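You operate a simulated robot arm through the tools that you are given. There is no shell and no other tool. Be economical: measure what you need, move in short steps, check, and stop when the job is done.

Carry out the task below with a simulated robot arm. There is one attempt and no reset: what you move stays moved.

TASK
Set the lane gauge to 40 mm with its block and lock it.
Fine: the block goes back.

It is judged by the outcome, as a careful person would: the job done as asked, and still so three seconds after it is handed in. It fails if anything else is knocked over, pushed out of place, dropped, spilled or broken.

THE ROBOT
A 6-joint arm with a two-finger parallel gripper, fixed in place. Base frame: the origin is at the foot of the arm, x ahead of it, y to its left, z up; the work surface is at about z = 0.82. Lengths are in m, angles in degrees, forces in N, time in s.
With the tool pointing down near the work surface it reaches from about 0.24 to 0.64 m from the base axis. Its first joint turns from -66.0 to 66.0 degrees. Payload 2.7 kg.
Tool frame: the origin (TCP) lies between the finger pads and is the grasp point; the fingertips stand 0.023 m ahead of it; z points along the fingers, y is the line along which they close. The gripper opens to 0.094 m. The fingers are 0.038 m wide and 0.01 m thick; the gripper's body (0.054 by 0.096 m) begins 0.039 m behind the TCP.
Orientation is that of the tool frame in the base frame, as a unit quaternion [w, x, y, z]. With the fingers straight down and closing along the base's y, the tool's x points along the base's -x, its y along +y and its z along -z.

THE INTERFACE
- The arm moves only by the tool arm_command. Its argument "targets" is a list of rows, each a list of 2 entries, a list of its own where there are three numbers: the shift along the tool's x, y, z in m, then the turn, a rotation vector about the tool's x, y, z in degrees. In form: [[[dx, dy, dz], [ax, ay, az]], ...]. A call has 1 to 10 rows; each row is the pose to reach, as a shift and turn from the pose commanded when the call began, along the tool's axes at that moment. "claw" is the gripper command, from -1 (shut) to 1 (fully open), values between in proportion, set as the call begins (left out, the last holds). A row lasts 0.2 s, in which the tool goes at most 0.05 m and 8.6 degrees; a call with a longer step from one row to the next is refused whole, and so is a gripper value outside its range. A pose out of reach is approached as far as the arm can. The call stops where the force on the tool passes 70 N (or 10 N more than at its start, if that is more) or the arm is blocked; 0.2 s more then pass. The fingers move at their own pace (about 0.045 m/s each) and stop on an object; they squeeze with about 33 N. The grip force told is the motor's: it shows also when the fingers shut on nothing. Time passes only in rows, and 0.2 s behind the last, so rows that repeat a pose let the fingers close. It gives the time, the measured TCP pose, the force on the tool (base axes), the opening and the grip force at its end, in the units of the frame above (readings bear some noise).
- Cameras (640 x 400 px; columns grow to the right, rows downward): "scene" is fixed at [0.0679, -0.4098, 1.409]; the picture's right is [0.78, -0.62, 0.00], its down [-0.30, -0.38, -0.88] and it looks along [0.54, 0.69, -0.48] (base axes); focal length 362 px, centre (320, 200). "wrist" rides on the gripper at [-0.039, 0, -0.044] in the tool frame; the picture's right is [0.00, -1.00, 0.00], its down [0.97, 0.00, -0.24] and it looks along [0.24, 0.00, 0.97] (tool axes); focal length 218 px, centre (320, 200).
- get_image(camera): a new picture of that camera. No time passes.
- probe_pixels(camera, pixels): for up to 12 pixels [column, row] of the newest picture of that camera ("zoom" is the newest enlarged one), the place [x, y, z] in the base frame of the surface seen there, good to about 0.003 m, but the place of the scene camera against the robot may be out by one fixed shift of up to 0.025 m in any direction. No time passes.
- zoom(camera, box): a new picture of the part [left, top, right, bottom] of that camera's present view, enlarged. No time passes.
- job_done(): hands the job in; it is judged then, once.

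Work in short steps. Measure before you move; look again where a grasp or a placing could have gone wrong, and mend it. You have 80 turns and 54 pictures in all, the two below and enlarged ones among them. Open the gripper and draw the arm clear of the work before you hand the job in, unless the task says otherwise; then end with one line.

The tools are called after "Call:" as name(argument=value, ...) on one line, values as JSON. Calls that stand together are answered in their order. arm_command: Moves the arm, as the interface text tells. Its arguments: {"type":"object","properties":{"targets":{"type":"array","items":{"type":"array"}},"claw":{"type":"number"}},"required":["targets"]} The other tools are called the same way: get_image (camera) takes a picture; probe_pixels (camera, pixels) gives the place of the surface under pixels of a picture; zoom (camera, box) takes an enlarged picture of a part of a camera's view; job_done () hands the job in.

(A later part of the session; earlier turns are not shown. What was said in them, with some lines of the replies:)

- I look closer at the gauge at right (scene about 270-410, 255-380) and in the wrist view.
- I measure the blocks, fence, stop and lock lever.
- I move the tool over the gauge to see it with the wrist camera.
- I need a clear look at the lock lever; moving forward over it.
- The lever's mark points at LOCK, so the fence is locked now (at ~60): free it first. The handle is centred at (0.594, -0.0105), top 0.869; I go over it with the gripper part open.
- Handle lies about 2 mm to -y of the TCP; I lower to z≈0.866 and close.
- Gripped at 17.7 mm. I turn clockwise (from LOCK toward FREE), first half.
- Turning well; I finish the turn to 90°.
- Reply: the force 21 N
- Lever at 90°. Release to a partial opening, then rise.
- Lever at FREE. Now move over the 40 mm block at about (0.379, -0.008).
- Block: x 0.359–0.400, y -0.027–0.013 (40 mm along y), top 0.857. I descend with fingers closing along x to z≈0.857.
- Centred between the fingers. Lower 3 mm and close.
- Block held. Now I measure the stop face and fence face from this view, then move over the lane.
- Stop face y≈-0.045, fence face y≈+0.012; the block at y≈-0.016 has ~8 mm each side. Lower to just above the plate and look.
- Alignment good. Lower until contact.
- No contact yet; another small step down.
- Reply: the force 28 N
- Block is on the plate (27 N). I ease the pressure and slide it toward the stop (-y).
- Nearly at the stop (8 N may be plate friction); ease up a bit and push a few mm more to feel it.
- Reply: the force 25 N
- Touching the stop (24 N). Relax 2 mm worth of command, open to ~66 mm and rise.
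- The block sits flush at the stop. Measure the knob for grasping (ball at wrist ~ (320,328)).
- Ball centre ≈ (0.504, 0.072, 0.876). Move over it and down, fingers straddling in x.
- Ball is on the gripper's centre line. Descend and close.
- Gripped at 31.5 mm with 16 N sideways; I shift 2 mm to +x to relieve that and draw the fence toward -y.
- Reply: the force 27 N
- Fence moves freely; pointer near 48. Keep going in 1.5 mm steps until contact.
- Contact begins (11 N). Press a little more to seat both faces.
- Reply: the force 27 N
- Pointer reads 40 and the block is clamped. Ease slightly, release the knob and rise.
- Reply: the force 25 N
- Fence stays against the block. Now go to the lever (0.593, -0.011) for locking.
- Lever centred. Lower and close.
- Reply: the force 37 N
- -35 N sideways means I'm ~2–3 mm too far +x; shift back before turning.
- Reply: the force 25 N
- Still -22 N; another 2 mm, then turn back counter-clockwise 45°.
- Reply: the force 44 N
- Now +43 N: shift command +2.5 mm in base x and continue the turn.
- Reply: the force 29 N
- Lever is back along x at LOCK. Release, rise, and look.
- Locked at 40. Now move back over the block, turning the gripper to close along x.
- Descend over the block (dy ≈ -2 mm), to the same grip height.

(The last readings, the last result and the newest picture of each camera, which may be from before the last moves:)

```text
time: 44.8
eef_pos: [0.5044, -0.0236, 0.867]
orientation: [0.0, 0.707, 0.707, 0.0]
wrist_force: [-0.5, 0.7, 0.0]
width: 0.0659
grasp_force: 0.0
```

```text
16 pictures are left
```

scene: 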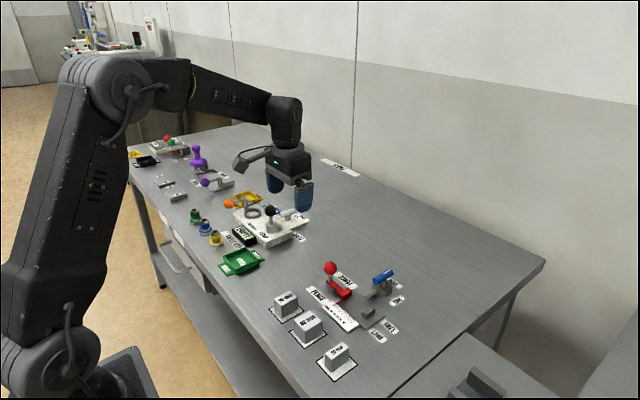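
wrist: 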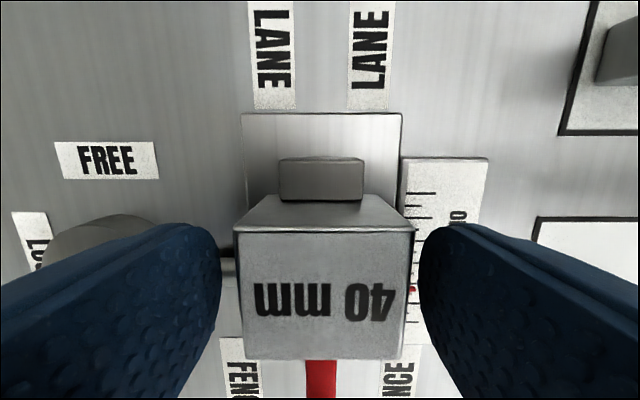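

Block is ~1.5 mm off in y and 1 mm in x from grip centre; correct and close.

Call:
arm_command(targets=[[[-0.0015, -0.001, 0], [0, 0, 0]], [[-0.0015, -0.001, 0], [0, 0, 0]]])

Call:
arm_command(targets=[[[0, 0, 0], [0, 0, 0]], [[0, 0, 0], [0, 0, 0]], [[0, 0, 0], [0, 0, 0]], [[0, 0, 0], [0, 0, 0]]], claw=-1)

Call:
arm_command(targets=[[[0, 0, -0.005], [0, 0, 0]], [[0, 0, -0.015], [0, 0, 0]], [[0, 0, -0.04], [0, 0, 0]], [[0, 0, -0.07], [0, 0, 0]], [[0, 0, -0.07], [0, 0, 0]]])

Call:
get_image(camera="wrist")

Call:
zoom(camera="scene", box=[300, 240, 420, 340])

```text
time: 45.4
eef_pos: [0.505, -0.0258, 0.8681]
orientation: [-0.001, 0.707, 0.707, 0.001]
wrist_force: [0.5, 0.1, 0.3]
width: 0.0656
grasp_force: 0.0
```

```text
time: 46.4
eef_pos: [0.5038, -0.027, 0.8681]
orientation: [-0.001, 0.707, 0.707, 0.0]
wrist_force: [0.8, 0.7, 0.3]
width: 0.0436
grasp_force: 33.1
```

```text
time: 47.6
eef_pos: [0.5052, -0.0261, 0.9372]
orientation: [0.0, 0.707, 0.707, 0.0]
wrist_force: [-0.1, 0.1, -1.2]
width: 0.0439
grasp_force: 33.2
```

```text
15 pictures are left
```

wrist: 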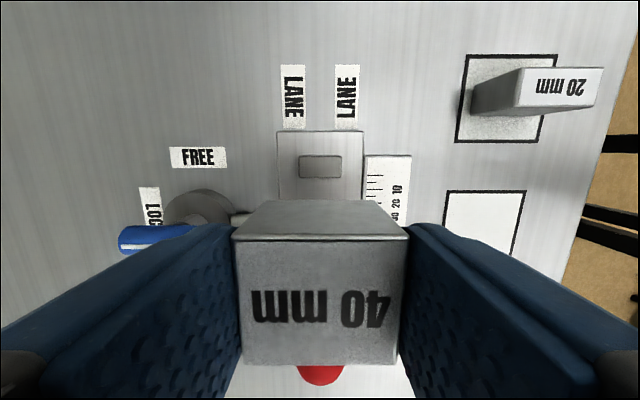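

```text
4.00 times, centred on (360, 290) of scene
```

zoom: 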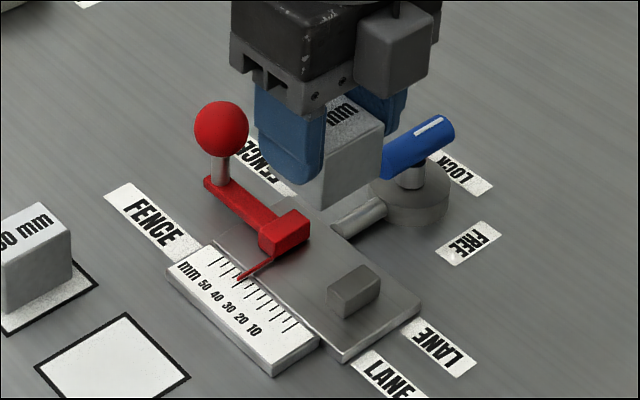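

Gauge stays at 40, block lifted. Check the pad's place while I move there.

Call:
probe_pixels(camera="wrist", pixels=[[449, 193], [525, 193], [487, 192], [446, 222], [524, 222]])

Call:
arm_command(targets=[[[0.005, -0.04, 0], [0, 0, 0]], [[0.01, -0.08, 0], [0, 0, 0]], [[0.019, -0.12, 0], [0, 0, 0]], [[0.019, -0.1255, 0], [0, 0, 0]], [[0.019, -0.1255, 0], [0, 0, 0]]])

Call:
get_image(camera="wrist")

```text
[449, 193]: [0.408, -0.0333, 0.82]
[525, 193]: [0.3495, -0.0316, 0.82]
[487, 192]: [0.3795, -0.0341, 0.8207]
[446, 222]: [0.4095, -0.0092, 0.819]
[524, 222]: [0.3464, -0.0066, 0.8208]
```

```text
time: 48.8
eef_pos: [0.3758, -0.0069, 0.9369]
orientation: [0.0, 0.707, 0.707, 0.001]
wrist_force: [0.6, 0.5, -2.5]
width: 0.0438
grasp_force: 33.6
```

```text
13 pictures are left
```

wrist: 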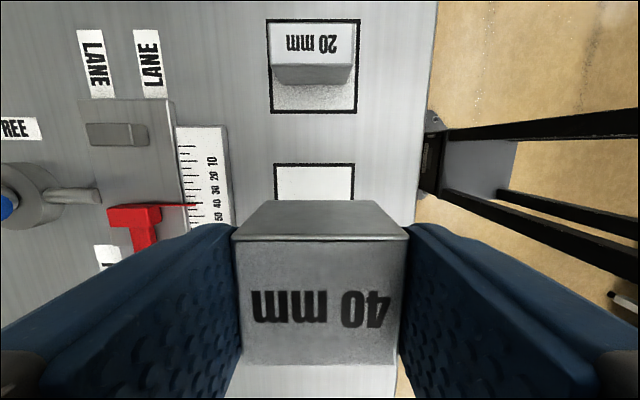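

Pad centre appears ~3 mm to +x; correct and lower to just above it.

Call:
arm_command(targets=[[[0, 0.003, 0.03], [0, 0, 0]], [[0, 0.003, 0.06], [0, 0, 0]], [[0, 0.003, 0.071], [0, 0, 0]], [[0, 0.003, 0.071], [0, 0, 0]]])

Call:
get_image(camera="wrist")

```text
time: 49.8
eef_pos: [0.3783, -0.008, 0.866]
orientation: [-0.001, 0.707, 0.707, 0.0]
wrist_force: [-0.3, -0.7, -1.5]
width: 0.0437
grasp_force: 32.8
```

```text
12 pictures are left
```

wrist: 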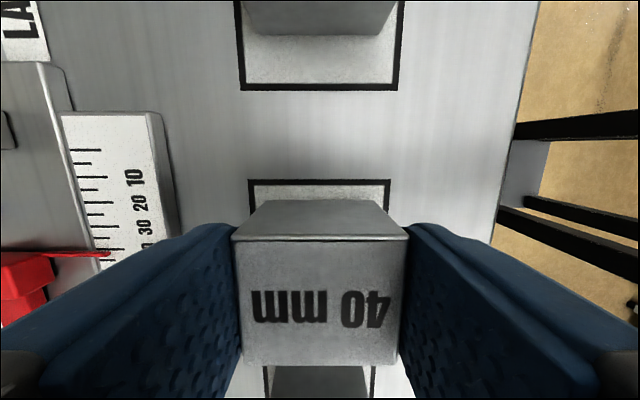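

Well centred over its pad. Lower the last ~7 mm.

Call:
arm_command(targets=[[[0, 0, 0.003], [0, 0, 0]], [[0, 0, 0.005], [0, 0, 0]], [[0, 0, 0.006], [0, 0, 0]], [[0, 0, 0.007], [0, 0, 0]], [[0, 0, 0.007], [0, 0, 0]]])

```text
time: 51.0
eef_pos: [0.3797, -0.0092, 0.8605]
orientation: [-0.001, 0.707, 0.707, 0.001]
wrist_force: [-0.7, 0.5, -1.2]
width: 0.0437
grasp_force: 32.8
```

Call:
arm_command(targets=[[[0, 0, 0.001], [0, 0, 0]], [[0, 0, 0.002], [0, 0, 0]], [[0, 0, 0.002], [0, 0, 0]]])

```text
time: 51.8
eef_pos: [0.3804, -0.0087, 0.859]
orientation: [0.0, 0.707, 0.707, 0.001]
wrist_force: [-5.2, 3.3, 26.4]
width: 0.0438
grasp_force: 33.4
```

Block is down (26 N). Ease up 1.5 mm, release, and rise.

Call:
arm_command(targets=[[[0, 0, -0.0015], [0, 0, 0]], [[0, 0, -0.0015], [0, 0, 0]]])

Call:
arm_command(targets=[[[0, 0, 0], [0, 0, 0]], [[0, 0, 0], [0, 0, 0]], [[0, 0, 0], [0, 0, 0]], [[0, 0, -0.04], [0, 0, 0]], [[0, 0, -0.08], [0, 0, 0]], [[0, 0, -0.12], [0, 0, 0]], [[0, 0, -0.16], [0, 0, 0]], [[0, 0, -0.16], [0, 0, 0]]], claw=0.4)

Call:
get_image(camera="wrist")

Call:
zoom(camera="scene", box=[260, 250, 420, 390])

```text
time: 52.4
eef_pos: [0.3801, -0.0083, 0.8595]
orientation: [0.0, 0.707, 0.707, 0.002]
wrist_force: [1.2, 4.2, 9.0]
width: 0.0439
grasp_force: 32.4
```

```text
time: 54.2
eef_pos: [0.3773, -0.0075, 1.0203]
orientation: [0.0, 0.707, 0.707, 0.0]
wrist_force: [-0.4, -0.4, 0.9]
width: 0.0656
grasp_force: 0.1
```

```text
11 pictures are left
```

wrist: 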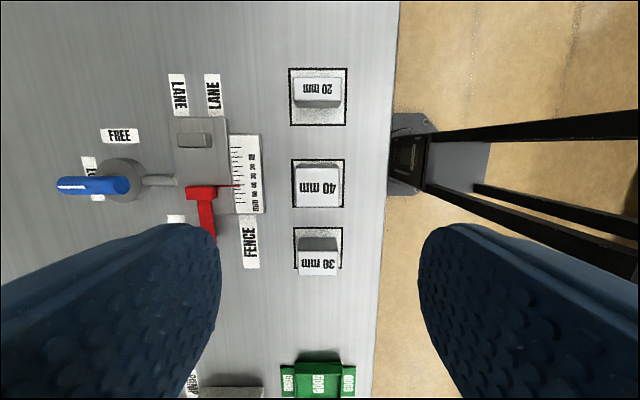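

```text
2.86 times, centred on (340, 320) of scene
```

zoom: 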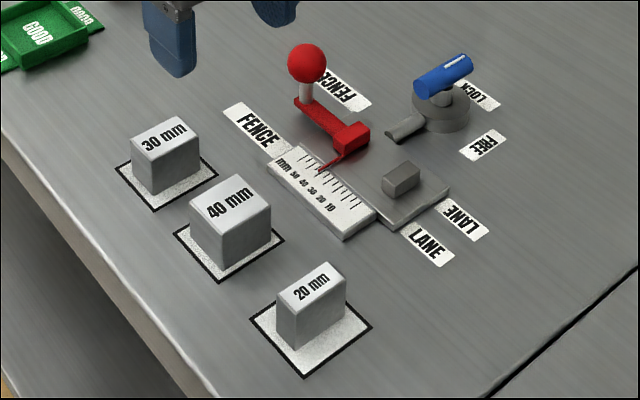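

The block is back on its pad, the fence is at 40, and the lever is at LOCK. The gripper is open and clear, so I hand in.

Call:
job_done()

```text
The job is handed in.
```

The lane gauge is set to 40 mm against its block and locked, and the block is back on its pad.
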